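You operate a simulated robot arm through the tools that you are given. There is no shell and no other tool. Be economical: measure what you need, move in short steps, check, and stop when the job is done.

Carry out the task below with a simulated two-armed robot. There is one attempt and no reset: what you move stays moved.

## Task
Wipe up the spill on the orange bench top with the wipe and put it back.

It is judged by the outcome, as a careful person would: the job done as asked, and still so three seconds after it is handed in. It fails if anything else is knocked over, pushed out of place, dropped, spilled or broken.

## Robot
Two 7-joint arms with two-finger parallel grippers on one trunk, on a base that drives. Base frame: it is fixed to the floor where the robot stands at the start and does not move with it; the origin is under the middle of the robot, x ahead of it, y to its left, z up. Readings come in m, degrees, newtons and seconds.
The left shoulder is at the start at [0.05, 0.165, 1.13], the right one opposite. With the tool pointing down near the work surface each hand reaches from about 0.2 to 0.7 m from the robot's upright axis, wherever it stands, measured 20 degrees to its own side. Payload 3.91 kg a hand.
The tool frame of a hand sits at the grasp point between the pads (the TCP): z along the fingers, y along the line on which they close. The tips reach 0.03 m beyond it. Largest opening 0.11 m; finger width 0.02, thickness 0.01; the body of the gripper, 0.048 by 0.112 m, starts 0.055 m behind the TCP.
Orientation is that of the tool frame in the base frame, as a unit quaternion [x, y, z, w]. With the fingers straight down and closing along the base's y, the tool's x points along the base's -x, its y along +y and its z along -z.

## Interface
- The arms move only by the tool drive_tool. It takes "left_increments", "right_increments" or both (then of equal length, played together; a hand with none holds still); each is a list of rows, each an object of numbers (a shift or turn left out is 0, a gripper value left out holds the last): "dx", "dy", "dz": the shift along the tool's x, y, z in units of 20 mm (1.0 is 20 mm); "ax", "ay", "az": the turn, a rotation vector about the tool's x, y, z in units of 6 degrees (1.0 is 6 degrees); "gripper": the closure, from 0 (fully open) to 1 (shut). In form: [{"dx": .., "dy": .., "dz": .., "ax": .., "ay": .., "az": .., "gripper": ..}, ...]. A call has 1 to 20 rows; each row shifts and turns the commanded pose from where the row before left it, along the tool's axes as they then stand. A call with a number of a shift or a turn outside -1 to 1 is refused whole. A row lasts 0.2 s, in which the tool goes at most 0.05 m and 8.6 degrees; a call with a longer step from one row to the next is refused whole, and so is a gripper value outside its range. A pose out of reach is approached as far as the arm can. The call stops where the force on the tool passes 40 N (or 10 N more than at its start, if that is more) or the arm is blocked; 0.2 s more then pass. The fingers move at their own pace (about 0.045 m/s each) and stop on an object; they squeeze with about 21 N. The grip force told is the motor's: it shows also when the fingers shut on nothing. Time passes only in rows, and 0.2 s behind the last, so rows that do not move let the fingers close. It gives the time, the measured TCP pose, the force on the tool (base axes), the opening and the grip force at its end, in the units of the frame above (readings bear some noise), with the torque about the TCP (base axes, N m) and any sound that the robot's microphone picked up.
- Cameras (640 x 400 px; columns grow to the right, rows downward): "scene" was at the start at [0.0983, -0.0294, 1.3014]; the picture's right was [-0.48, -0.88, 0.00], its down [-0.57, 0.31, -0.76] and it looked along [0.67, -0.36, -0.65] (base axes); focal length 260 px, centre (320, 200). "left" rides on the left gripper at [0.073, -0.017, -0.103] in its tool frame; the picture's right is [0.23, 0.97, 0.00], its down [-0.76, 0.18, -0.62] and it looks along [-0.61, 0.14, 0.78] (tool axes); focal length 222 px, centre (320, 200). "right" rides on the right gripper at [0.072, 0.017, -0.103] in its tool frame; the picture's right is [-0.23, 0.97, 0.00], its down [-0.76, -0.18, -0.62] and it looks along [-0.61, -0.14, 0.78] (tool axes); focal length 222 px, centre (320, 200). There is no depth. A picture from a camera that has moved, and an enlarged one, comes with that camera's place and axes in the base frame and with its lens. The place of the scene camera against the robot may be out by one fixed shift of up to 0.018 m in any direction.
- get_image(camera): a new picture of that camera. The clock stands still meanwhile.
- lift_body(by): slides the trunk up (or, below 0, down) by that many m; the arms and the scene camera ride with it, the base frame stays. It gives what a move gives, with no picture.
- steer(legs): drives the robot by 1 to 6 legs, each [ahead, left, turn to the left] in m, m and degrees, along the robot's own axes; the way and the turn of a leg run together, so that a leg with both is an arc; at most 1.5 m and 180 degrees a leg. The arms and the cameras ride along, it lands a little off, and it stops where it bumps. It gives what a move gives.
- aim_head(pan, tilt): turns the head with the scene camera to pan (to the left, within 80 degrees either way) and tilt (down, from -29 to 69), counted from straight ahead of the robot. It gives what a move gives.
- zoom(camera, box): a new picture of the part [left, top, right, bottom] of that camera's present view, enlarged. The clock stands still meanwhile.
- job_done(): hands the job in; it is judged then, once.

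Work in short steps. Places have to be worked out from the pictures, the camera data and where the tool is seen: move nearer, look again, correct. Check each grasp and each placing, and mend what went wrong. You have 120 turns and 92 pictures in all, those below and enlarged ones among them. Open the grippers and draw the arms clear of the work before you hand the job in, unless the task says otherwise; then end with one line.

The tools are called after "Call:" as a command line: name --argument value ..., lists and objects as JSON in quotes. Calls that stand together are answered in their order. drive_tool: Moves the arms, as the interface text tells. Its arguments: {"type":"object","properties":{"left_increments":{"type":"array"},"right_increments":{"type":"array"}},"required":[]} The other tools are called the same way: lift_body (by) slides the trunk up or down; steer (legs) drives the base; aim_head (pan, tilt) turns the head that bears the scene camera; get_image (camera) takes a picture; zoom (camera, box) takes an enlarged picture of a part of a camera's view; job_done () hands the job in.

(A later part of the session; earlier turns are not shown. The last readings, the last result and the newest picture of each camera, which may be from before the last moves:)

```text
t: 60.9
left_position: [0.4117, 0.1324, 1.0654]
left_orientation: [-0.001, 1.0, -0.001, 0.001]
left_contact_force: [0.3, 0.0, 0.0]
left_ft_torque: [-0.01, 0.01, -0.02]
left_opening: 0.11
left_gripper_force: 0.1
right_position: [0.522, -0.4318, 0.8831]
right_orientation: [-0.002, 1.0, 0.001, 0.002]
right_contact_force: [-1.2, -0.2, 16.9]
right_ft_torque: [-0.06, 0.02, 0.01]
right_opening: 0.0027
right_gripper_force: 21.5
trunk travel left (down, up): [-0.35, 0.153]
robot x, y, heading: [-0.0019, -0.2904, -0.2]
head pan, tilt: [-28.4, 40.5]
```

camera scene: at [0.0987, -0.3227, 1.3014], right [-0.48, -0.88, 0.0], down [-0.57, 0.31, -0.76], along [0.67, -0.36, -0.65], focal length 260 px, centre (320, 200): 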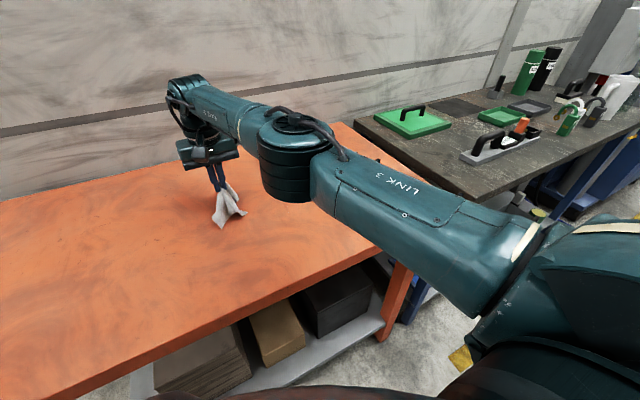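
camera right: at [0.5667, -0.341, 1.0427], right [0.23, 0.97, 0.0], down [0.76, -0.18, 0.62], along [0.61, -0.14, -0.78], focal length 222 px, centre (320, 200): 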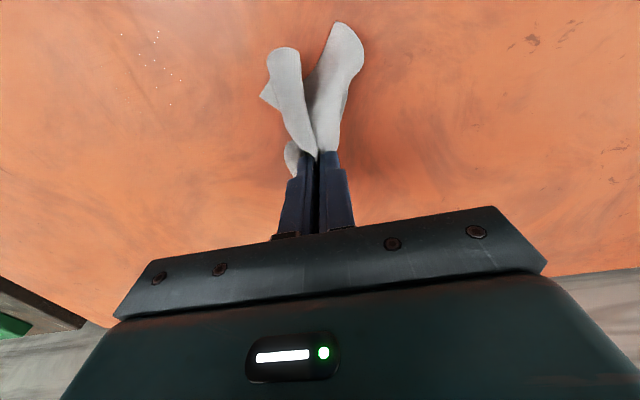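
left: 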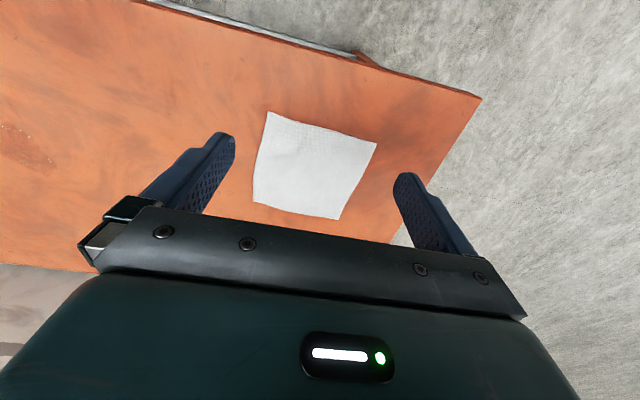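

Pressing at 17 N, I'll run the lines along y.

Call:
drive_tool --right_increments '[{"dy": -1}, {"dy": -1}, {"dy": -1}, {"dy": -1}, {"dy": -1}, {"dy": -0.8}, {"dx": -0.5}, {"dy": 1}, {"dy": 1}, {"dy": 1}, {"dy": 1}, {"dy": 1}, {"dy": 0.8}, {"dx": -0.5}]'

Call:
drive_tool --right_increments '[{"dy": -1}, {"dy": -1}, {"dy": -1}, {"dy": -1}, {"dy": -1}, {"dy": -0.8}, {"dx": -0.5}, {"dy": 1}, {"dy": 1}, {"dy": 1}, {"dy": 1}, {"dy": 1}, {"dy": 0.8}, {"dx": -0.5}]'

Call:
drive_tool --right_increments '[{"dy": -1}, {"dy": -1}, {"dy": -1}, {"dy": -1}, {"dy": -1}, {"dy": -0.8}, {"dx": -0.5}, {"dy": 1}, {"dy": 1}, {"dy": 1}, {"dy": 1}, {"dy": 1}, {"dy": 0.8}, {"dx": -0.5}]'

Call:
drive_tool --right_increments '[{"dy": -1}, {"dy": -1}, {"dy": -1}, {"dy": -1}, {"dy": -1}, {"dy": -0.8}, {"dx": -0.5}, {"dy": 1}, {"dy": 1}, {"dy": 1}, {"dy": 1}, {"dy": 1}, {"dy": 0.8}, {"dx": -0.5}]'

Call:
drive_tool --right_increments '[{"dy": -1}, {"dy": -1}, {"dy": -1}, {"dy": -1}, {"dy": -1}, {"dy": -0.8}, {"dx": -0.5}, {"dy": 1}, {"dy": 1}, {"dy": 1}, {"dy": 1}, {"dy": 1}, {"dy": 0.8}]'

Call:
drive_tool --right_increments '[{"dz": -1}, {"dz": -1}, {"dz": -1}, {"dy": 1}, {"dy": 1}, {"dy": 1}, {"dy": 1}, {}]'

Call:
zoom --camera "right" --box '[60, 0, 300, 170]'

```text
t: 63.9
left_position: [0.4103, 0.1328, 1.0654]
left_orientation: [-0.001, 1.0, -0.001, 0.002]
left_contact_force: [-0.4, -0.6, -0.1]
left_ft_torque: [0.03, -0.01, 0.0]
left_opening: 0.1101
left_gripper_force: 0.0
right_position: [0.5406, -0.429, 0.8825]
right_orientation: [-0.001, 1.0, 0.001, 0.001]
right_contact_force: [-6.5, 0.9, 22.4]
right_ft_torque: [0.05, 0.15, 0.03]
right_opening: 0.0026
right_gripper_force: 21.3
trunk travel left (down, up): [-0.35, 0.153]
robot x, y, heading: [0.0027, -0.2902, 0.1]
head pan, tilt: [-28.4, 40.5]
```

```text
t: 66.9
left_position: [0.4095, 0.1333, 1.0659]
left_orientation: [-0.001, 1.0, -0.001, 0.003]
left_contact_force: [-0.4, -0.4, 0.9]
left_ft_torque: [-0.01, -0.02, 0.0]
left_opening: 0.1098
left_gripper_force: 0.1
right_position: [0.5595, -0.4298, 0.8823]
right_orientation: [-0.003, 1.0, 0.002, 0.001]
right_contact_force: [-6.8, 0.6, 21.9]
right_ft_torque: [0.01, 0.18, 0.02]
right_opening: 0.0025
right_gripper_force: 20.8
trunk travel left (down, up): [-0.35, 0.153]
robot x, y, heading: [0.0003, -0.2901, -0.0]
head pan, tilt: [-28.4, 40.5]
```

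```text
t: 69.9
left_position: [0.4105, 0.134, 1.0676]
left_orientation: [-0.001, 1.0, 0.0, 0.002]
left_contact_force: [0.3, -0.3, -1.0]
left_ft_torque: [-0.02, 0.0, 0.01]
left_opening: 0.1101
left_gripper_force: 0.1
right_position: [0.58, -0.4297, 0.8835]
right_orientation: [-0.003, 1.0, 0.001, 0.001]
right_contact_force: [-8.5, -0.2, 24.7]
right_ft_torque: [-0.01, 0.21, -0.02]
right_opening: 0.0027
right_gripper_force: 20.7
trunk travel left (down, up): [-0.35, 0.153]
robot x, y, heading: [0.0009, -0.2895, 0.2]
head pan, tilt: [-28.4, 40.5]
```

```text
t: 72.9
left_position: [0.4093, 0.1347, 1.0656]
left_orientation: [-0.001, 1.0, -0.001, 0.002]
left_contact_force: [0.2, 0.1, 0.6]
left_ft_torque: [-0.01, 0.0, -0.03]
left_opening: 0.1102
left_gripper_force: 0.0
right_position: [0.6009, -0.4292, 0.884]
right_orientation: [-0.002, 1.0, 0.001, 0.0]
right_contact_force: [-6.8, 0.6, 22.2]
right_ft_torque: [0.0, 0.16, 0.03]
right_opening: 0.0027
right_gripper_force: 20.9
trunk travel left (down, up): [-0.35, 0.153]
robot x, y, heading: [0.0002, -0.291, 0.0]
head pan, tilt: [-28.4, 40.5]
```

```text
t: 75.7
left_position: [0.4106, 0.1334, 1.065]
left_orientation: [-0.001, 1.0, 0.001, 0.001]
left_contact_force: [0.6, 0.6, -0.3]
left_ft_torque: [0.0, 0.01, 0.03]
left_opening: 0.1102
left_gripper_force: 0.0
right_position: [0.6123, -0.4319, 0.8836]
right_orientation: [0.0, 1.0, 0.0, 0.001]
right_contact_force: [-0.4, -4.1, 17.4]
right_ft_torque: [-0.14, -0.03, 0.01]
right_opening: 0.0026
right_gripper_force: 21.3
trunk travel left (down, up): [-0.35, 0.153]
robot x, y, heading: [-0.0007, -0.2945, 0.2]
head pan, tilt: [-28.4, 40.5]
```

```text
t: 77.5
left_position: [0.411, 0.1322, 1.065]
left_orientation: [-0.001, 1.0, 0.0, 0.0]
left_contact_force: [0.3, 0.3, 0.1]
left_ft_torque: [0.0, 0.02, 0.02]
left_opening: 0.11
left_gripper_force: 0.0
right_position: [0.6141, -0.3523, 0.9412]
right_orientation: [0.0, 1.0, 0.0, 0.001]
right_contact_force: [-0.3, -1.0, -0.2]
right_ft_torque: [-0.02, -0.03, 0.02]
right_opening: 0.0028
right_gripper_force: 21.3
trunk travel left (down, up): [-0.35, 0.153]
robot x, y, heading: [-0.0003, -0.2948, -0.0]
head pan, tilt: [-28.4, 40.5]
```

```text
2.35 times, centred on (180, 85) of right
camera zoom: at [0.5414, -0.3348, 1.0444], right [0.23, 0.97, 0.0], down [0.76, -0.18, 0.62], along [0.61, -0.14, -0.78], focal length 523 px, centre (649, 471)
```

zoom: 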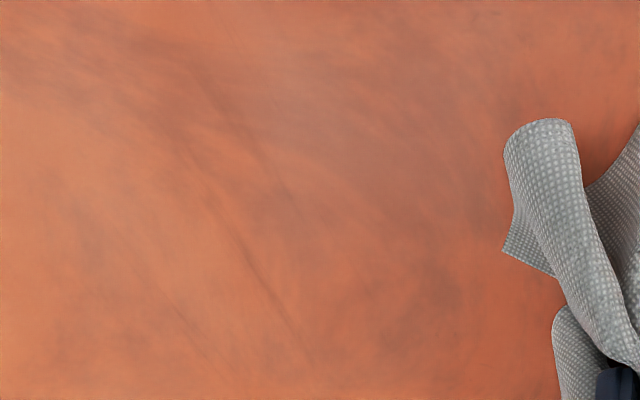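

That area is clean. I'll check the rest of the view as well.

Call:
zoom --camera "right" --box '[40, 100, 290, 260]'

Call:
zoom --camera "right" --box '[0, 0, 180, 120]'

```text
2.50 times, centred on (165, 180) of right
camera zoom: at [0.5414, -0.3348, 1.0444], right [0.23, 0.97, 0.0], down [0.76, -0.18, 0.62], along [0.61, -0.14, -0.78], focal length 555 px, centre (708, 250)
```

zoom: 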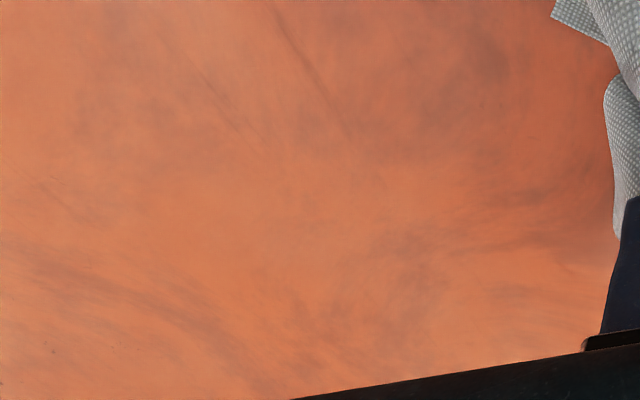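

```text
3.33 times, centred on (90, 60) of right
camera zoom: at [0.5414, -0.3348, 1.0444], right [0.23, 0.97, 0.0], down [0.76, -0.18, 0.62], along [0.61, -0.14, -0.78], focal length 740 px, centre (1087, 667)
```

zoom: 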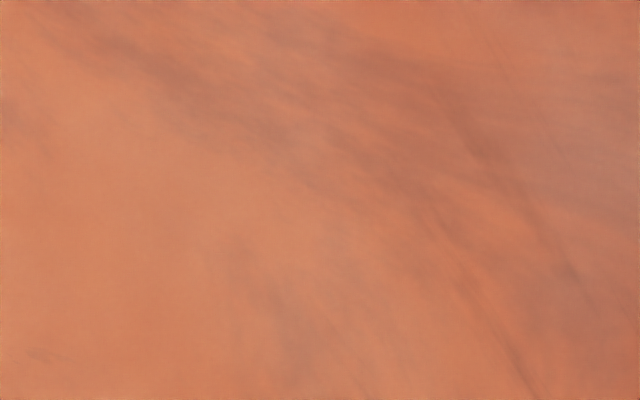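

The spill is wiped up. I'll strafe back left and carry the wipe over its original place at (0.54, -0.046).

Call:
steer --legs '[[0, 0.14, 0]]'

Call:
drive_tool --right_increments '[{"dx": 0.45, "dy": 1}, {"dx": 0.45, "dy": 1}, {"dx": 0.45, "dy": 1}, {"dx": 0.45, "dy": 1}, {"dx": 0.45, "dy": 1}, {"dx": 0.45, "dy": 1}, {"dx": 0.45, "dy": 1}, {"dx": 0.45, "dy": 0.8}, {}]'

Call:
get_image --camera "right"

Call:
get_image --camera "scene"

```text
t: 79.3
left_position: [0.4147, 0.2708, 1.0642]
left_orientation: [0.001, 1.0, -0.001, 0.001]
left_contact_force: [-0.3, -0.3, -0.4]
left_ft_torque: [-0.06, 0.01, 0.01]
left_opening: 0.1097
left_gripper_force: 0.0
right_position: [0.6142, -0.2158, 0.9428]
right_orientation: [0.001, 1.0, 0.0, 0.0]
right_contact_force: [0.3, 0.3, -0.3]
right_ft_torque: [0.01, 0.0, 0.01]
right_opening: 0.0025
right_gripper_force: 21.4
trunk travel left (down, up): [-0.35, 0.153]
robot x, y, heading: [0.0022, -0.1544, -0.0]
head pan, tilt: [-28.4, 40.5]
```

```text
t: 81.3
left_position: [0.4131, 0.2699, 1.065]
left_orientation: [0.002, 1.0, 0.0, 0.001]
left_contact_force: [0.8, -0.6, -0.3]
left_ft_torque: [0.02, 0.02, -0.01]
left_opening: 0.1099
left_gripper_force: 0.0
right_position: [0.5418, -0.0588, 0.9423]
right_orientation: [0.002, 1.0, -0.001, 0.001]
right_contact_force: [-0.1, -0.2, 0.6]
right_ft_torque: [-0.02, 0.03, 0.01]
right_opening: 0.0026
right_gripper_force: 21.4
trunk travel left (down, up): [-0.35, 0.153]
robot x, y, heading: [-0.001, -0.1522, -0.1]
head pan, tilt: [-28.4, 40.5]
```

```text
62 pictures are left
camera right: at [0.47, -0.0421, 1.0451], right [0.23, 0.97, 0.0], down [0.76, -0.18, 0.62], along [0.61, -0.14, -0.78], focal length 222 px, centre (320, 200)
```

right: 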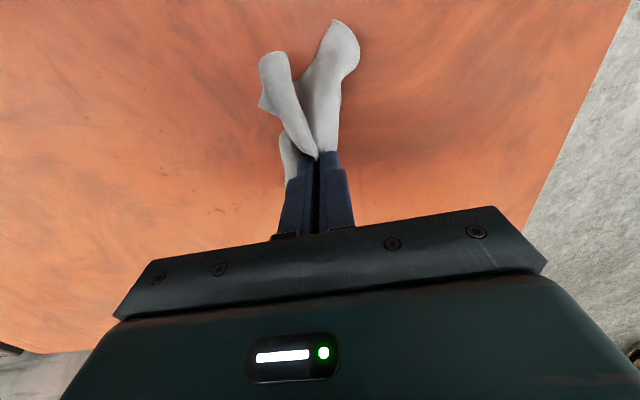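

```text
61 pictures are left
camera scene: at [0.0986, -0.1836, 1.3014], right [-0.48, -0.88, 0.0], down [-0.57, 0.31, -0.76], along [0.67, -0.36, -0.65], focal length 260 px, centre (320, 200)
```

scene: 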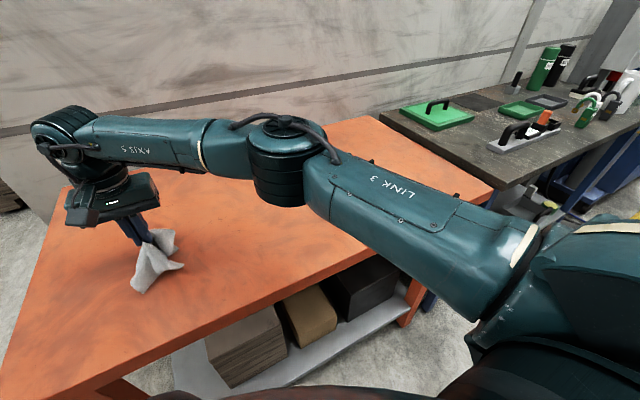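

I'll shift the last 13 mm left, lower the wipe to a light touch, and open the fingers while touching so that the fold spreads back out.

Call:
drive_tool --right_increments '[{"dy": 0.65}, {"dz": 1}, {"dz": 1}, {"dz": 0.7}, {"dz": 0.15}, {}]'

Call:
drive_tool --right_increments '[{"dz": 0.1}, {"dz": 0.05}, {"gripper": 0.9}, {"gripper": 0.8}, {"gripper": 0.7}, {"gripper": 0.6}, {"gripper": 0.5}, {}]'

Call:
get_image --camera "right"

Call:
zoom --camera "scene" --box '[60, 180, 220, 300]'

```text
t: 82.7
left_position: [0.4127, 0.2699, 1.0655]
left_orientation: [0.001, 1.0, 0.0, 0.0]
left_contact_force: [-0.5, 0.1, -0.6]
left_ft_torque: [0.01, 0.03, 0.01]
left_opening: 0.11
left_gripper_force: 0.1
right_position: [0.5429, -0.0464, 0.8856]
right_orientation: [0.002, 1.0, 0.0, 0.001]
right_contact_force: [1.8, 0.0, 3.7]
right_ft_torque: [-0.01, -0.02, 0.01]
right_opening: 0.0026
right_gripper_force: 21.1
trunk travel left (down, up): [-0.35, 0.153]
robot x, y, heading: [0.0026, -0.1513, 0.0]
head pan, tilt: [-28.4, 40.5]
```

```text
t: 84.5
left_position: [0.4117, 0.2718, 1.0666]
left_orientation: [0.001, 1.0, 0.0, 0.001]
left_contact_force: [0.1, -0.4, 0.1]
left_ft_torque: [-0.02, 0.0, -0.03]
left_opening: 0.1098
left_gripper_force: 0.1
right_position: [0.5411, -0.0452, 0.8842]
right_orientation: [0.001, 1.0, 0.0, 0.0]
right_contact_force: [-1.4, 6.0, 20.5]
right_ft_torque: [-0.45, 0.19, -0.06]
right_opening: 0.0517
right_gripper_force: 0.1
trunk travel left (down, up): [-0.35, 0.153]
robot x, y, heading: [-0.0006, -0.1534, 0.1]
head pan, tilt: [-28.4, 40.5]
```

```text
60 pictures are left
camera right: at [0.468, -0.0283, 0.9861], right [0.23, 0.97, 0.0], down [0.76, -0.18, 0.63], along [0.61, -0.14, -0.78], focal length 222 px, centre (320, 200)
```

right: 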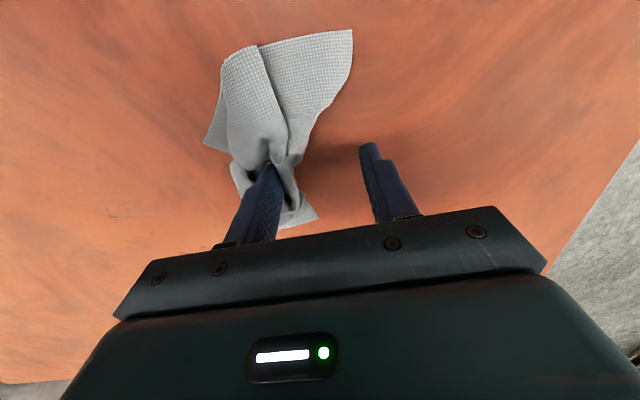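

```text
3.33 times, centred on (140, 240) of scene
camera zoom: at [0.0966, -0.1832, 1.3017], right [-0.48, -0.88, 0.0], down [-0.57, 0.31, -0.76], along [0.67, -0.36, -0.65], focal length 866 px, centre (920, 67)
```

zoom: 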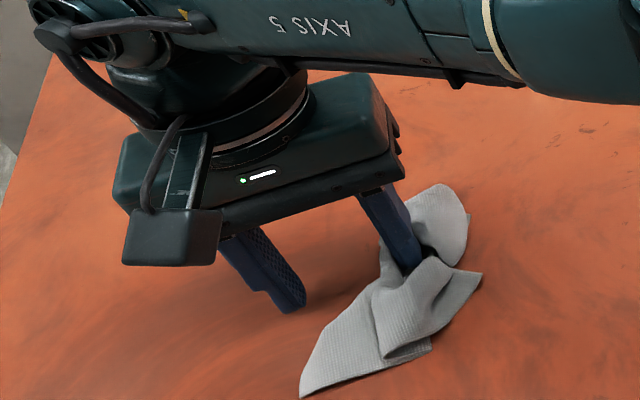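

One finger dragged the wipe about 2.5 cm to the right. I'll lift clear and look at how it lies.

Call:
drive_tool --right_increments '[{"dz": -0.3}, {"dz": -0.7}, {"dz": -1}, {"dz": -1}, {"dz": -1}, {"dx": 1, "dz": -1}, {"dx": 1, "dz": -1}, {"dx": 1}, {}]'

Call:
get_image --camera "right"

Call:
zoom --camera "scene" --box '[60, 180, 220, 300]'

```text
t: 86.5
left_position: [0.4145, 0.2708, 1.0658]
left_orientation: [0.001, 1.0, 0.0, 0.0]
left_contact_force: [-0.5, -0.3, 0.1]
left_ft_torque: [0.0, -0.07, -0.01]
left_opening: 0.1098
left_gripper_force: 0.0
right_position: [0.4829, -0.044, 1.0032]
right_orientation: [0.001, 1.0, 0.001, 0.0]
right_contact_force: [-0.3, -0.4, -0.7]
right_ft_torque: [-0.01, 0.02, -0.02]
right_opening: 0.0551
right_gripper_force: 0.1
trunk travel left (down, up): [-0.35, 0.153]
robot x, y, heading: [0.0052, -0.1557, 0.2]
head pan, tilt: [-28.4, 40.5]
```

```text
58 pictures are left
camera right: at [0.4098, -0.0279, 1.1058], right [0.23, 0.97, 0.0], down [0.76, -0.18, 0.62], along [0.61, -0.14, -0.78], focal length 222 px, centre (320, 200)
```

right: 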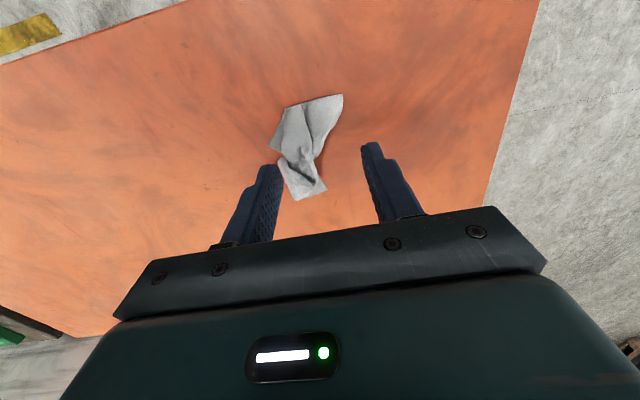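

```text
3.33 times, centred on (140, 240) of scene
camera zoom: at [0.0986, -0.1835, 1.3014], right [-0.48, -0.88, 0.0], down [-0.57, 0.31, -0.76], along [0.67, -0.36, -0.65], focal length 866 px, centre (920, 67)
```

zoom: 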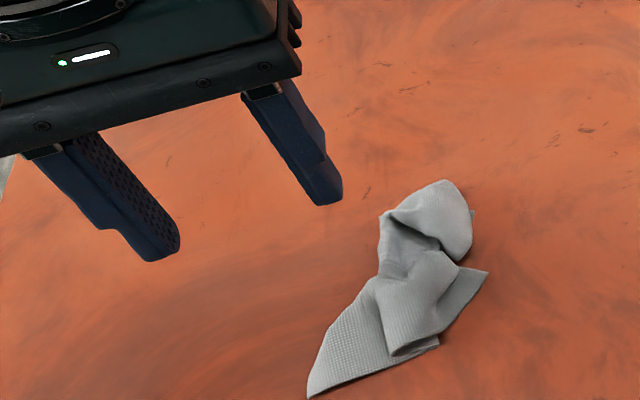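

The wipe lies bunched at about (0.52, -0.07). I'd like it recentred and spread out a bit, so I'll take a close look first.

Call:
zoom --camera "right" --box '[230, 70, 390, 210]'

```text
2.86 times, centred on (310, 140) of right
camera zoom: at [0.4098, -0.0279, 1.1058], right [0.23, 0.97, 0.0], down [0.76, -0.18, 0.62], along [0.61, -0.14, -0.78], focal length 635 px, centre (349, 371)
```

zoom: 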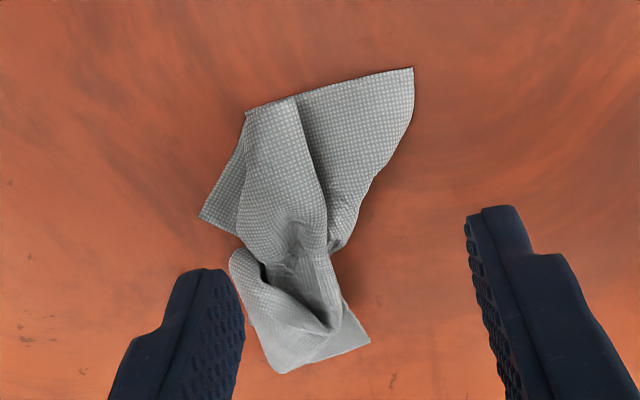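

The near half has one flap at about (0.50, -0.036) and a corner at (0.51, -0.11), with the ridge between them. I'll straddle the ridge with the fingertips on both flaps, press lightly and open to spread it.

Call:
drive_tool --right_increments '[{"dx": -1, "dy": -1, "gripper": 0.42}, {"dy": -0.45}, {"dz": 1}, {"dz": 1}, {"dz": 1}, {"dz": 1}, {"dz": 1}, {"dz": 0.6}, {"dz": 0.15}, {}]'

Call:
drive_tool --right_increments '[{"dz": 0.1}, {"dz": 0.05}, {}]'

Call:
get_image --camera "right"

```text
t: 88.7
left_position: [0.414, 0.2702, 1.0646]
left_orientation: [0.001, 1.0, 0.0, -0.001]
left_contact_force: [0.4, 0.1, -0.5]
left_ft_torque: [0.0, 0.01, 0.01]
left_opening: 0.1099
left_gripper_force: 0.0
right_position: [0.5019, -0.0749, 0.8872]
right_orientation: [0.0, 1.0, 0.001, 0.0]
right_contact_force: [-0.8, 1.0, 0.3]
right_ft_torque: [0.03, 0.02, -0.01]
right_opening: 0.0638
right_gripper_force: 0.0
trunk travel left (down, up): [-0.35, 0.153]
robot x, y, heading: [-0.0014, -0.161, -0.4]
head pan, tilt: [-28.4, 40.5]
```

```text
t: 89.5
left_position: [0.4131, 0.2687, 1.0646]
left_orientation: [0.001, 1.0, 0.0, 0.0]
left_contact_force: [-0.3, 0.7, 0.5]
left_ft_torque: [0.01, -0.01, 0.0]
left_opening: 0.1101
left_gripper_force: 0.1
right_position: [0.5008, -0.0736, 0.8842]
right_orientation: [0.001, 1.0, 0.0, -0.001]
right_contact_force: [0.0, -0.6, 0.8]
right_ft_torque: [-0.01, 0.02, 0.01]
right_opening: 0.0639
right_gripper_force: 0.0
trunk travel left (down, up): [-0.35, 0.153]
robot x, y, heading: [0.0018, -0.1545, -0.2]
head pan, tilt: [-28.4, 40.5]
```

```text
55 pictures are left
camera right: at [0.4292, -0.0576, 0.9868], right [0.23, 0.97, 0.0], down [0.76, -0.18, 0.62], along [0.61, -0.14, -0.78], focal length 222 px, centre (320, 200)
```

right: 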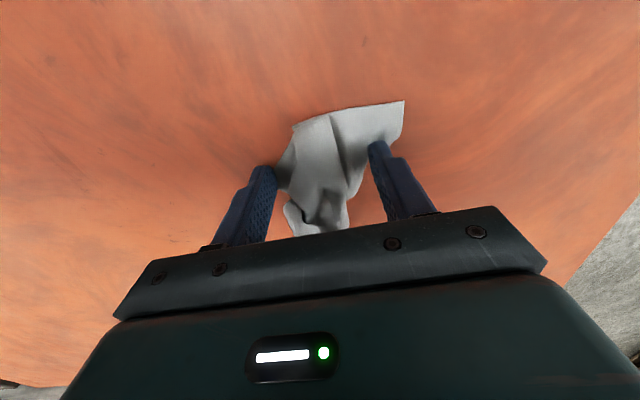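

The tips sit on both flap edges. I'll narrow slightly, press, and open.

Call:
drive_tool --right_increments '[{"dz": -0.5, "gripper": 0.5, "dx": 0.3}, {"dz": 0.5}, {"dz": 0.1}, {"dz": 0.05}, {"gripper": 0.4}, {"gripper": 0.3}, {"gripper": 0.2}, {"gripper": 0.1}, {"gripper": 0.02}, {}]'

Call:
get_image --camera "right"

```text
t: 91.7
left_position: [0.4127, 0.2686, 1.0661]
left_orientation: [0.001, 1.0, 0.001, 0.002]
left_contact_force: [0.1, 0.0, -0.6]
left_ft_torque: [0.02, 0.0, 0.03]
left_opening: 0.1101
left_gripper_force: 0.1
right_position: [0.4957, -0.0737, 0.8816]
right_orientation: [0.001, 1.0, 0.002, 0.001]
right_contact_force: [0.4, -2.6, 15.6]
right_ft_torque: [0.82, -0.1, -0.06]
right_opening: 0.1064
right_gripper_force: 0.0
trunk travel left (down, up): [-0.35, 0.153]
robot x, y, heading: [-0.0022, -0.1547, -0.3]
head pan, tilt: [-28.4, 40.5]
```

```text
54 pictures are left
camera right: at [0.4225, -0.058, 0.9847], right [0.23, 0.97, 0.0], down [0.76, -0.18, 0.62], along [0.61, -0.14, -0.78], focal length 222 px, centre (320, 200)
```

right: 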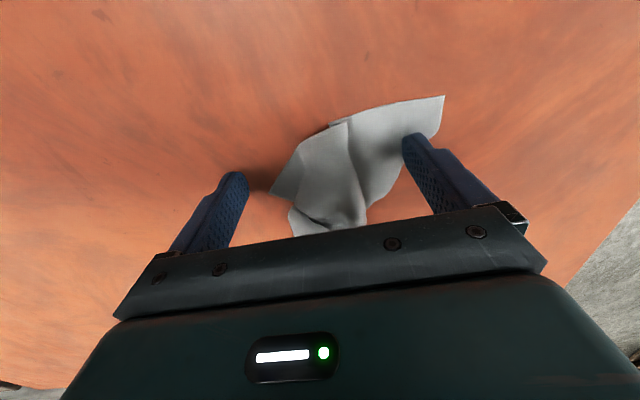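

The flap was pulled left and spread a little. I'll lift and look again.

Call:
drive_tool --right_increments '[{"dz": -0.3}, {"dz": -0.7}, {"dz": -1}, {"dz": -1}, {"dz": -1}, {"dx": 1, "dz": -1}, {"dx": 0.5, "dz": -1}, {}]'

Call:
zoom --camera "right" --box '[230, 70, 390, 210]'

```text
t: 93.5
left_position: [0.4141, 0.2706, 1.0654]
left_orientation: [0.001, 1.0, 0.0, 0.0]
left_contact_force: [-0.1, -0.3, -0.7]
left_ft_torque: [0.0, 0.03, 0.0]
left_opening: 0.1099
left_gripper_force: 0.0
right_position: [0.4668, -0.0729, 0.9995]
right_orientation: [0.002, 1.0, 0.001, 0.001]
right_contact_force: [-1.2, 0.1, -0.4]
right_ft_torque: [0.03, 0.02, -0.06]
right_opening: 0.1077
right_gripper_force: 0.1
trunk travel left (down, up): [-0.35, 0.153]
robot x, y, heading: [-0.0, -0.1549, 0.0]
head pan, tilt: [-28.4, 40.5]
```

```text
2.86 times, centred on (310, 140) of right
camera zoom: at [0.3933, -0.0561, 1.1026], right [0.23, 0.97, 0.0], down [0.76, -0.18, 0.62], along [0.61, -0.14, -0.78], focal length 635 px, centre (349, 371)
```

zoom: 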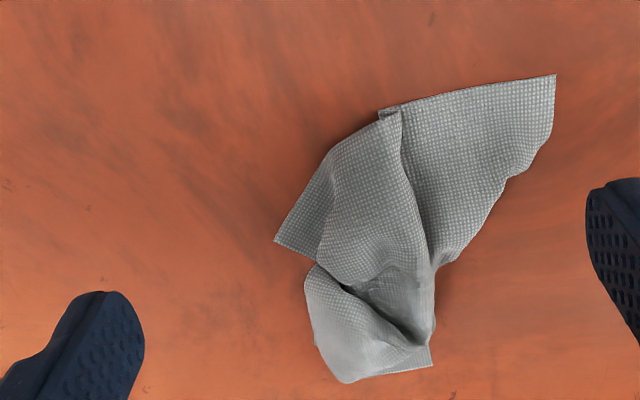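

That's flatter. Next I'll press one closed fingertip onto the small far-right flap near (0.587, -0.067) and drag it left and away to open the far fold.

Call:
drive_tool --right_increments '[{"dx": -1, "gripper": 1}, {"dx": -1}, {"dx": -1}, {"dx": -1}, {"dx": -1}, {"dx": -1, "dy": 0.3}, {"dz": 1}, {"dz": 1}, {"dz": 1}, {"dz": 1}, {"dz": 1}, {"dz": 0.75}, {"dz": 0.1}, {}]'

Call:
drive_tool --right_increments '[{"dz": 0.08}, {"dy": 0.5, "dx": -0.2}, {"dy": 0.5, "dx": -0.2}, {"dy": 0.5, "dx": -0.2}, {"dy": 0.5, "dx": -0.2}, {"dy": 0.5, "dx": -0.2}, {"dy": 0.5, "dx": -0.2}, {"dy": 0.5, "dx": -0.2}, {}]'

Call:
get_image --camera "right"

Call:
zoom --camera "scene" --box '[60, 180, 220, 300]'

```text
t: 96.5
left_position: [0.414, 0.2696, 1.0653]
left_orientation: [0.001, 1.0, -0.001, 0.0]
left_contact_force: [1.0, -0.2, -0.3]
left_ft_torque: [0.02, 0.02, 0.01]
left_opening: 0.1103
left_gripper_force: 0.1
right_position: [0.5721, -0.0739, 0.8835]
right_orientation: [0.001, 1.0, 0.0, 0.002]
right_contact_force: [1.1, 0.0, 3.3]
right_ft_torque: [-0.03, 0.04, 0.04]
right_opening: 0.0
right_gripper_force: 20.6
right hand out of reach, approached as far as the arm can: row 6
trunk travel left (down, up): [-0.35, 0.153]
robot x, y, heading: [-0.0032, -0.1524, -0.2]
head pan, tilt: [-28.4, 40.5]
```

```text
t: 98.5
left_position: [0.4133, 0.2703, 1.0652]
left_orientation: [0.001, 1.0, 0.0, 0.001]
left_contact_force: [-0.2, 0.4, 0.2]
left_ft_torque: [0.01, -0.01, -0.01]
left_opening: 0.1098
left_gripper_force: 0.2
right_position: [0.5722, -0.0755, 0.8828]
right_orientation: [0.0, 1.0, 0.001, 0.003]
right_contact_force: [5.4, -0.5, 18.5]
right_ft_torque: [-0.08, -0.04, -0.02]
right_opening: 0.0
right_gripper_force: 20.9
right hand out of reach, approached as far as the arm can: row 2, 3, 4, 5, 6, 7, 8
trunk travel left (down, up): [-0.35, 0.153]
robot x, y, heading: [0.0027, -0.1568, 0.0]
head pan, tilt: [-28.4, 40.5]
```

```text
52 pictures are left
camera right: at [0.4997, -0.057, 0.9851], right [0.23, 0.97, 0.0], down [0.76, -0.18, 0.63], along [0.61, -0.14, -0.78], focal length 222 px, centre (320, 200)
```

right: 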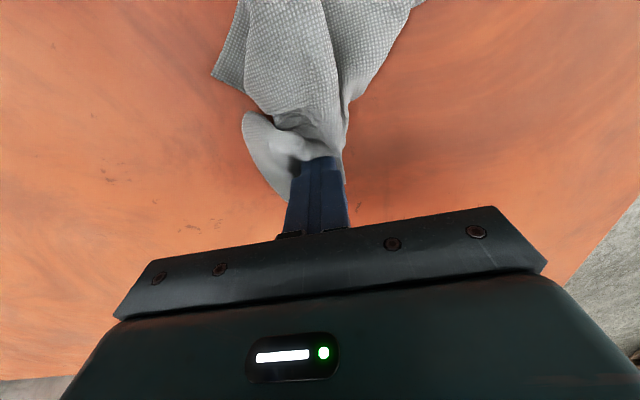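

```text
3.33 times, centred on (140, 240) of scene
camera zoom: at [0.0974, -0.1838, 1.3016], right [-0.48, -0.88, 0.0], down [-0.57, 0.31, -0.76], along [0.67, -0.36, -0.65], focal length 866 px, centre (920, 67)
```

zoom: 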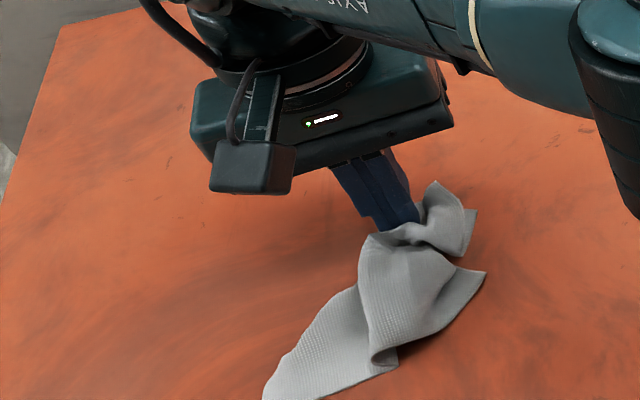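

The right hand is at its reach limit here. I'll lift it and strafe the base back left to about y = 0, which eases the reach.

Call:
drive_tool --right_increments '[{"dz": -0.3}, {"dz": -1}, {"dz": -1}, {"dz": -1}, {"dz": -1}, {"dz": -1}, {}]'

Call:
steer --legs '[[0, 0.15, 0]]'

Call:
zoom --camera "scene" --box '[130, 150, 320, 290]'

```text
t: 100.1
left_position: [0.4132, 0.2707, 1.0657]
left_orientation: [0.001, 1.0, 0.0, 0.0]
left_contact_force: [0.9, -0.1, 0.6]
left_ft_torque: [-0.01, 0.01, 0.0]
left_opening: 0.1098
left_gripper_force: 0.0
right_position: [0.5729, -0.073, 0.9879]
right_orientation: [0.001, 1.0, 0.0, 0.0]
right_contact_force: [0.8, 0.3, -0.8]
right_ft_torque: [0.01, 0.0, 0.02]
right_opening: 0.0
right_gripper_force: 21.1
trunk travel left (down, up): [-0.35, 0.153]
robot x, y, heading: [0.0007, -0.1539, -0.3]
head pan, tilt: [-28.4, 40.5]
```

```text
t: 102.1
left_position: [0.415, 0.418, 1.0659]
left_orientation: [0.001, 1.0, -0.001, 0.001]
left_contact_force: [-0.1, -0.5, -1.3]
left_ft_torque: [0.02, -0.01, -0.02]
left_opening: 0.1098
left_gripper_force: 0.0
right_position: [0.5727, 0.0751, 0.9871]
right_orientation: [0.003, 1.0, 0.0, 0.0]
right_contact_force: [0.8, -0.5, 0.2]
right_ft_torque: [0.02, 0.02, -0.02]
right_opening: 0.0
right_gripper_force: 20.9
trunk travel left (down, up): [-0.35, 0.153]
robot x, y, heading: [0.0012, -0.008, -0.5]
head pan, tilt: [-28.4, 40.5]
```

```text
2.86 times, centred on (225, 220) of scene
camera zoom: at [0.099, -0.0351, 1.3014], right [-0.48, -0.88, 0.0], down [-0.57, 0.31, -0.76], along [0.67, -0.37, -0.65], focal length 743 px, centre (591, 143)
```

zoom: 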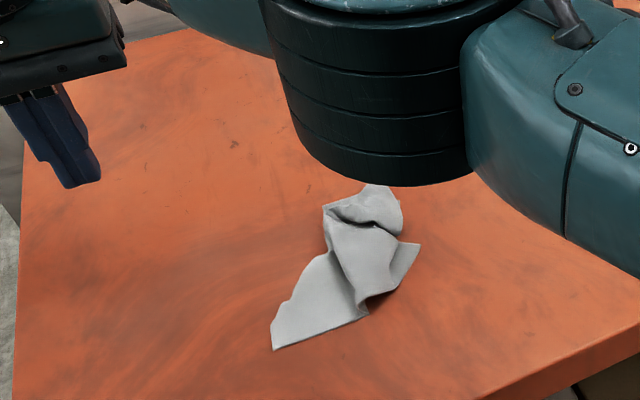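

Moving the hand back near the wipe for an overhead view.

Call:
drive_tool --right_increments '[{"dx": 1, "dy": -1}, {"dx": 1, "dy": -1}, {"dx": 1, "dy": -1}, {"dx": 1, "dy": -1}, {"dx": 1, "dy": -1}, {"dy": -1}, {}]'

Call:
zoom --camera "right" --box '[230, 70, 390, 210]'

```text
t: 103.7
left_position: [0.4149, 0.4168, 1.0638]
left_orientation: [0.001, 1.0, 0.0, 0.001]
left_contact_force: [0.0, -0.5, 0.2]
left_ft_torque: [0.01, 0.04, -0.04]
left_opening: 0.1098
left_gripper_force: 0.0
right_position: [0.4736, -0.0443, 0.9869]
right_orientation: [0.001, 1.0, 0.0, 0.001]
right_contact_force: [0.3, -0.2, 0.3]
right_ft_torque: [0.0, -0.02, -0.02]
right_opening: 0.0
right_gripper_force: 20.8
trunk travel left (down, up): [-0.35, 0.153]
robot x, y, heading: [0.0013, -0.007, -0.3]
head pan, tilt: [-28.4, 40.5]
```

```text
2.86 times, centred on (310, 140) of right
camera zoom: at [0.401, -0.0281, 1.0899], right [0.23, 0.97, 0.0], down [0.76, -0.18, 0.62], along [0.61, -0.14, -0.78], focal length 635 px, centre (349, 371)
```

zoom: 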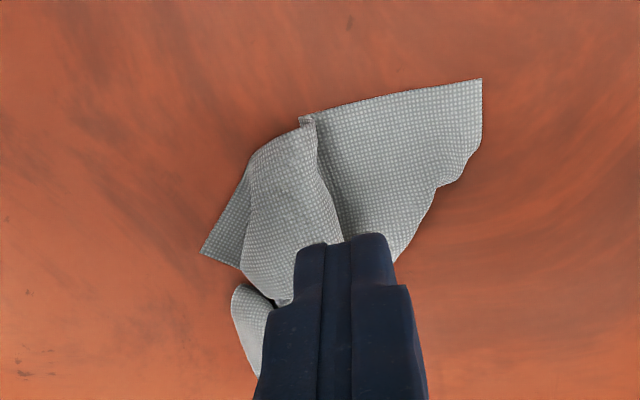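

The near part hasn't changed. I'll now press on the far-right flap at about (0.588, -0.066) and drag it left and away.

Call:
drive_tool --right_increments '[{"dx": -1, "dy": -0.2}, {"dx": -1, "dy": -0.2}, {"dx": -1, "dy": -0.2}, {"dx": -1, "dy": -0.2}, {"dx": -1, "dy": -0.2}, {"dx": -0.7, "dy": -0.1}, {"dz": 1}, {"dz": 1}, {"dz": 1}, {"dz": 1}, {"dz": 0.9}, {"dz": 0.2}, {}]'

Call:
drive_tool --right_increments '[{"dz": 0.08}, {"dy": 0.5, "dx": -0.2}, {"dy": 0.5, "dx": -0.2}, {"dy": 0.5, "dx": -0.2}, {"dy": 0.5, "dx": -0.2}, {"dy": 0.5, "dx": -0.2}, {"dy": 0.5, "dx": -0.2}, {}]'

Call:
get_image --camera "right"

Call:
zoom --camera "scene" --box '[130, 150, 320, 290]'

```text
t: 106.5
left_position: [0.4148, 0.4168, 1.0654]
left_orientation: [0.001, 1.0, 0.0, 0.001]
left_contact_force: [0.3, -0.1, 0.5]
left_ft_torque: [-0.01, 0.0, 0.01]
left_opening: 0.1099
left_gripper_force: 0.0
right_position: [0.5861, -0.0669, 0.8849]
right_orientation: [0.003, 1.0, 0.0, -0.001]
right_contact_force: [-0.2, -0.3, -0.2]
right_ft_torque: [-0.01, 0.02, -0.01]
right_opening: 0.0
right_gripper_force: 21.2
trunk travel left (down, up): [-0.35, 0.153]
robot x, y, heading: [0.0011, -0.0056, -0.3]
head pan, tilt: [-28.4, 40.5]
```

```text
t: 108.3
left_position: [0.4157, 0.4165, 1.0654]
left_orientation: [0.001, 1.0, 0.0, 0.0]
left_contact_force: [0.8, -0.6, -0.6]
left_ft_torque: [0.03, 0.04, -0.01]
left_opening: 0.1101
left_gripper_force: 0.1
right_position: [0.6121, -0.0068, 0.8858]
right_orientation: [0.001, 1.0, 0.001, 0.0]
right_contact_force: [-0.1, -0.4, -0.5]
right_ft_torque: [0.03, 0.0, 0.0]
right_opening: 0.0001
right_gripper_force: 21.1
trunk travel left (down, up): [-0.35, 0.153]
robot x, y, heading: [0.0023, -0.0072, -0.2]
head pan, tilt: [-28.4, 40.5]
```

```text
48 pictures are left
camera right: at [0.5388, 0.0105, 0.9873], right [0.23, 0.97, 0.0], down [0.76, -0.18, 0.62], along [0.61, -0.14, -0.78], focal length 222 px, centre (320, 200)
```

right: 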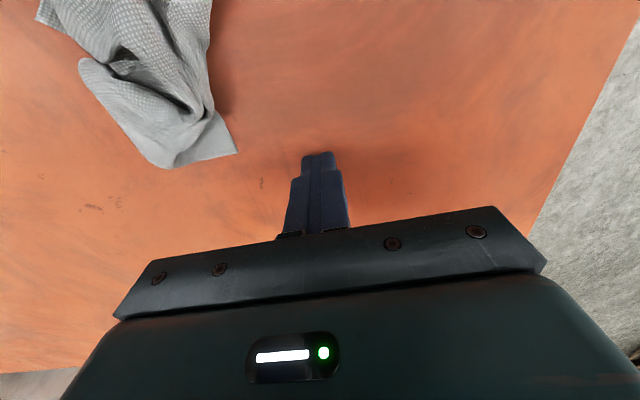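

```text
2.86 times, centred on (225, 220) of scene
camera zoom: at [0.099, -0.0356, 1.3014], right [-0.48, -0.88, 0.0], down [-0.57, 0.31, -0.76], along [0.67, -0.36, -0.65], focal length 743 px, centre (591, 143)
```

zoom: 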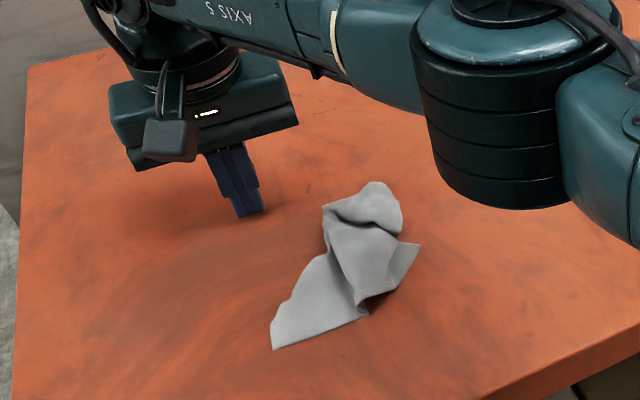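

That drag hovered a few mm too high and didn't touch the wipe. I'll go back over the flap and press down until I feel contact.

Call:
drive_tool --right_increments '[{"dz": -1}, {"dz": -1}, {"dy": -1, "dx": 0.4}, {"dy": -1, "dx": 0.4}, {"dy": -1, "dx": 0.4}, {"dy": -0.2}, {"dz": 1}, {"dz": 1}, {"dz": 0.1}, {"dz": 0.1}, {}]'

Call:
drive_tool --right_increments '[{"dz": 0.1}, {}]'

```text
t: 110.7
left_position: [0.4135, 0.417, 1.0646]
left_orientation: [0.002, 1.0, 0.001, 0.001]
left_contact_force: [0.3, 0.3, 1.1]
left_ft_torque: [0.0, 0.0, 0.03]
left_opening: 0.1102
left_gripper_force: 0.1
right_position: [0.5864, -0.071, 0.8827]
right_orientation: [0.002, 1.0, 0.001, 0.002]
right_contact_force: [1.5, 0.6, 12.2]
right_ft_torque: [-0.08, 0.0, 0.0]
right_opening: 0.0002
right_gripper_force: 21.2
trunk travel left (down, up): [-0.35, 0.153]
robot x, y, heading: [0.0026, -0.0039, -0.5]
head pan, tilt: [-28.4, 40.5]
```

```text
t: 111.3
left_position: [0.4144, 0.4191, 1.0661]
left_orientation: [0.002, 1.0, -0.001, 0.002]
left_contact_force: [0.6, 0.5, 0.4]
left_ft_torque: [-0.01, -0.04, -0.02]
left_opening: 0.11
left_gripper_force: 0.0
right_position: [0.5861, -0.0715, 0.881]
right_orientation: [0.003, 1.0, 0.001, 0.002]
right_contact_force: [3.4, -0.3, 24.7]
right_ft_torque: [-0.15, 0.08, 0.01]
right_opening: 0.0001
right_gripper_force: 20.9
trunk travel left (down, up): [-0.35, 0.153]
robot x, y, heading: [0.0007, -0.0035, -0.1]
head pan, tilt: [-28.4, 40.5]
```

Now pressing on the flap, I'll drag it 7 cm left and slightly away, then look.

Call:
drive_tool --right_increments '[{"dz": -0.05}, {"dy": 0.5, "dx": -0.2}, {"dy": 0.5, "dx": -0.2}, {"dy": 0.5, "dx": -0.2}, {"dy": 0.5, "dx": -0.2}, {"dy": 0.5, "dx": -0.2}, {"dy": 0.5, "dx": -0.2}, {"dy": 0.5, "dx": -0.2}, {"dy": 0.5}, {}]'

Call:
get_image --camera "right"

Call:
zoom --camera "scene" --box '[130, 150, 320, 290]'

```text
t: 113.5
left_position: [0.4143, 0.4167, 1.0661]
left_orientation: [0.002, 1.0, -0.001, 0.001]
left_contact_force: [-0.1, -0.2, 0.5]
left_ft_torque: [-0.02, 0.01, 0.01]
left_opening: 0.11
left_gripper_force: 0.2
right_position: [0.6053, 0.0084, 0.8823]
right_orientation: [0.002, 1.0, 0.001, 0.002]
right_contact_force: [0.8, -4.4, 20.7]
right_ft_torque: [-0.27, 0.11, 0.05]
right_opening: 0.0
right_gripper_force: 21.1
right hand out of reach, approached as far as the arm can: row 8
trunk travel left (down, up): [-0.35, 0.153]
robot x, y, heading: [0.0015, -0.0082, -0.3]
head pan, tilt: [-28.4, 40.5]
```

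```text
46 pictures are left
camera right: at [0.534, 0.0244, 0.9839], right [0.23, 0.97, 0.0], down [0.76, -0.18, 0.63], along [0.61, -0.14, -0.78], focal length 222 px, centre (320, 200)
```

right: 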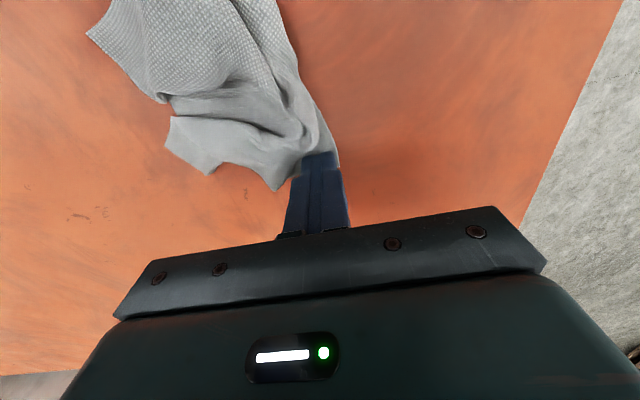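

```text
2.86 times, centred on (225, 220) of scene
camera zoom: at [0.0971, -0.0358, 1.3016], right [-0.48, -0.88, 0.0], down [-0.57, 0.31, -0.76], along [0.67, -0.36, -0.65], focal length 743 px, centre (591, 143)
```

zoom: 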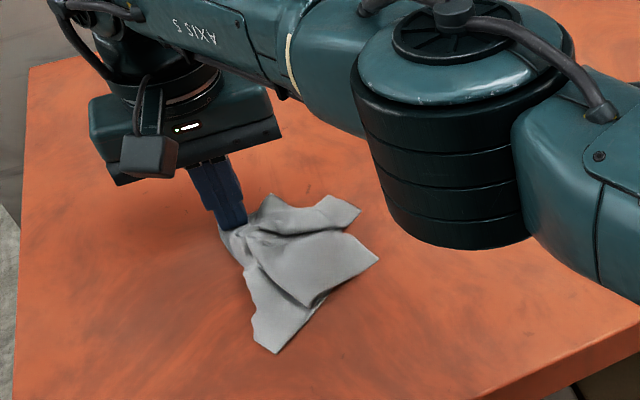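

Excellent: the wipe opened out a lot and moved left. I'll lift clear and view it from above.

Call:
drive_tool --right_increments '[{"dz": -0.3}, {"dz": -1}, {"dz": -1}, {"dz": -1}, {"dx": 1, "dz": -1}, {"dx": 1, "dz": -1, "gripper": 0.5}, {"dx": 1}, {"dx": 1}, {"dx": 1}, {"dx": 1}, {"dx": 1}, {}]'

Call:
zoom --camera "right" --box '[180, 70, 400, 210]'

Call:
zoom --camera "scene" --box '[130, 150, 320, 290]'

```text
t: 116.1
left_position: [0.4156, 0.418, 1.0648]
left_orientation: [0.002, 1.0, 0.0, 0.0]
left_contact_force: [0.3, 0.8, -0.5]
left_ft_torque: [0.03, -0.03, 0.01]
left_opening: 0.11
left_gripper_force: 0.1
right_position: [0.4655, 0.0087, 0.9864]
right_orientation: [0.003, 1.0, 0.0, -0.001]
right_contact_force: [-0.5, 0.3, -0.3]
right_ft_torque: [-0.03, -0.02, 0.03]
right_opening: 0.0552
right_gripper_force: 0.1
trunk travel left (down, up): [-0.35, 0.153]
robot x, y, heading: [0.0028, -0.0077, -0.0]
head pan, tilt: [-28.4, 40.5]
```

```text
2.86 times, centred on (290, 140) of right
camera zoom: at [0.3936, 0.0255, 1.0891], right [0.23, 0.97, 0.0], down [0.76, -0.18, 0.62], along [0.61, -0.14, -0.78], focal length 635 px, centre (406, 371)
```

zoom: 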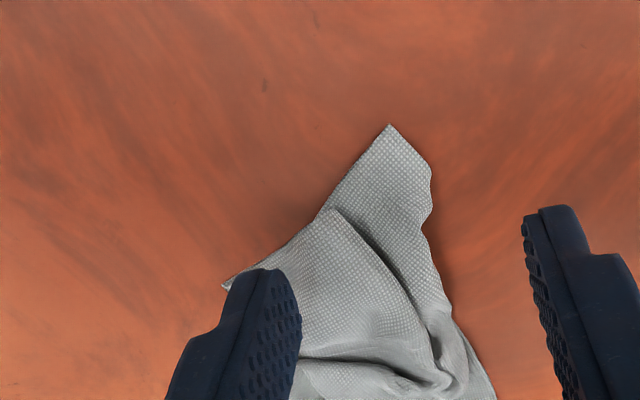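

```text
2.86 times, centred on (225, 220) of scene
camera zoom: at [0.0991, -0.0354, 1.3014], right [-0.48, -0.88, 0.0], down [-0.57, 0.31, -0.76], along [0.67, -0.36, -0.65], focal length 743 px, centre (591, 143)
```

zoom: 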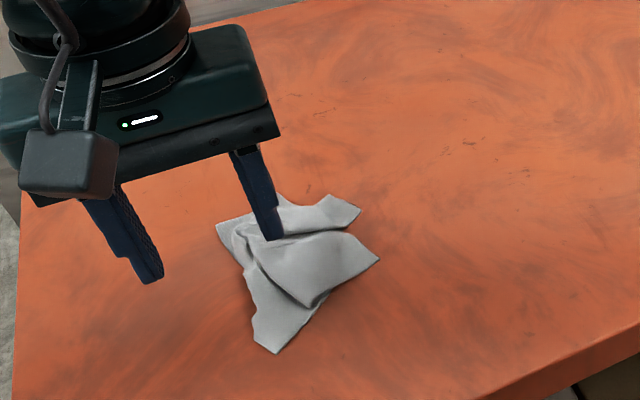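

The wipe now covers x 0.47–0.62, y -0.085 to 0.03, close to its original place. I'll pull the folded near-left corner at (0.514, -0.084) back towards (0.46, -0.12) the same way.

Call:
drive_tool --right_increments '[{"dx": -0.7, "dy": -1, "gripper": 1}, {"dx": -0.7, "dy": -1}, {"dx": -0.7, "dy": -1}, {"dx": -0.6, "dy": -1}, {"dz": 1}, {"dz": 1}, {"dz": 1}, {"dz": 1}, {"dz": 1}, {"dz": 0.1}, {"dz": 0.1}, {}]'

Call:
get_image --camera "right"

```text
t: 118.7
left_position: [0.4149, 0.4177, 1.0652]
left_orientation: [0.002, 1.0, 0.0, 0.0]
left_contact_force: [-0.4, -0.1, 0.5]
left_ft_torque: [-0.03, 0.02, 0.02]
left_opening: 0.1099
left_gripper_force: 0.1
right_position: [0.5219, -0.0734, 0.8829]
right_orientation: [0.001, 1.0, 0.0, 0.0]
right_contact_force: [-0.5, 0.2, -0.3]
right_ft_torque: [-0.02, 0.0, -0.01]
right_opening: 0.0
right_gripper_force: 20.9
trunk travel left (down, up): [-0.35, 0.153]
robot x, y, heading: [-0.0008, -0.0065, -0.4]
head pan, tilt: [-28.4, 40.5]
```

```text
42 pictures are left
camera right: at [0.4487, -0.056, 0.985], right [0.23, 0.97, 0.0], down [0.76, -0.18, 0.62], along [0.61, -0.14, -0.78], focal length 222 px, centre (320, 200)
```

right: 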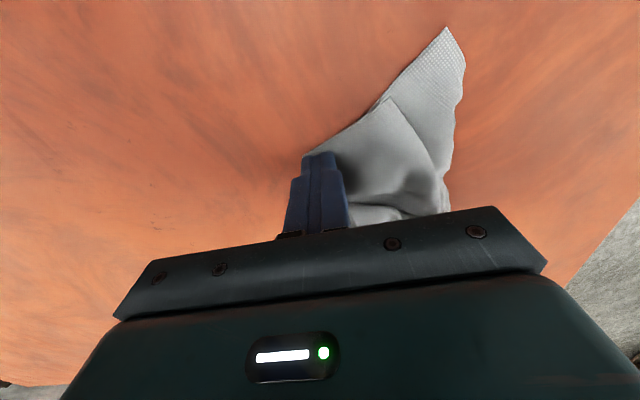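

The tip is over the corner but not yet pressing. I'll press down and drag it towards the robot and to the right.

Call:
drive_tool --right_increments '[{"dz": 0.1}, {"dz": 0.08}, {}]'

Call:
drive_tool --right_increments '[{"dx": 0.4, "dy": -0.4}, {"dx": 0.4, "dy": -0.4}, {"dx": 0.4, "dy": -0.4}, {"dx": 0.4, "dy": -0.4}, {"dx": 0.4, "dy": -0.4}, {"dx": 0.4, "dy": -0.4}, {}]'

Call:
get_image --camera "right"

```text
t: 119.5
left_position: [0.4134, 0.4174, 1.0654]
left_orientation: [0.002, 1.0, 0.0, 0.0]
left_contact_force: [0.2, 0.1, -0.4]
left_ft_torque: [0.03, 0.01, 0.0]
left_opening: 0.11
left_gripper_force: 0.0
right_position: [0.522, -0.0724, 0.8814]
right_orientation: [0.002, 1.0, 0.0, 0.002]
right_contact_force: [-0.6, -2.9, 18.4]
right_ft_torque: [-0.04, 0.03, 0.01]
right_opening: 0.0001
right_gripper_force: 21.2
trunk travel left (down, up): [-0.35, 0.153]
robot x, y, heading: [-0.0003, -0.0051, 0.2]
head pan, tilt: [-28.4, 40.5]
```

```text
t: 121.1
left_position: [0.4138, 0.4185, 1.0655]
left_orientation: [0.002, 1.0, -0.001, 0.001]
left_contact_force: [0.1, -0.8, -0.5]
left_ft_torque: [0.04, 0.02, -0.05]
left_opening: 0.1099
left_gripper_force: 0.2
right_position: [0.4734, -0.1193, 0.8832]
right_orientation: [0.002, 1.0, 0.002, 0.004]
right_contact_force: [4.0, 3.4, 29.9]
right_ft_torque: [0.17, -0.05, -0.03]
right_opening: 0.0
right_gripper_force: 21.2
trunk travel left (down, up): [-0.35, 0.153]
robot x, y, heading: [0.0021, -0.004, -0.2]
head pan, tilt: [-28.4, 40.5]
```

```text
41 pictures are left
camera right: at [0.4007, -0.1028, 0.9835], right [0.23, 0.97, 0.0], down [0.76, -0.18, 0.63], along [0.61, -0.14, -0.78], focal length 222 px, centre (320, 200)
```

right: 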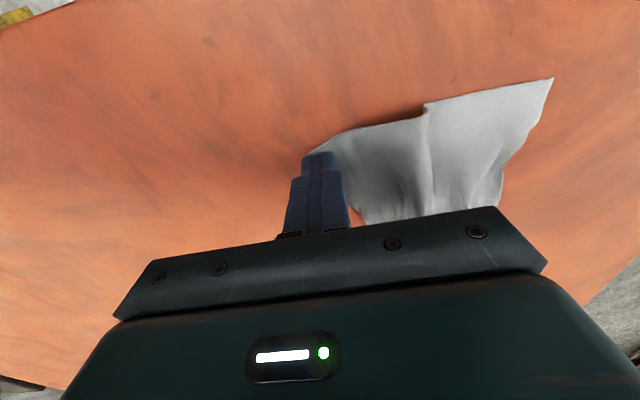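

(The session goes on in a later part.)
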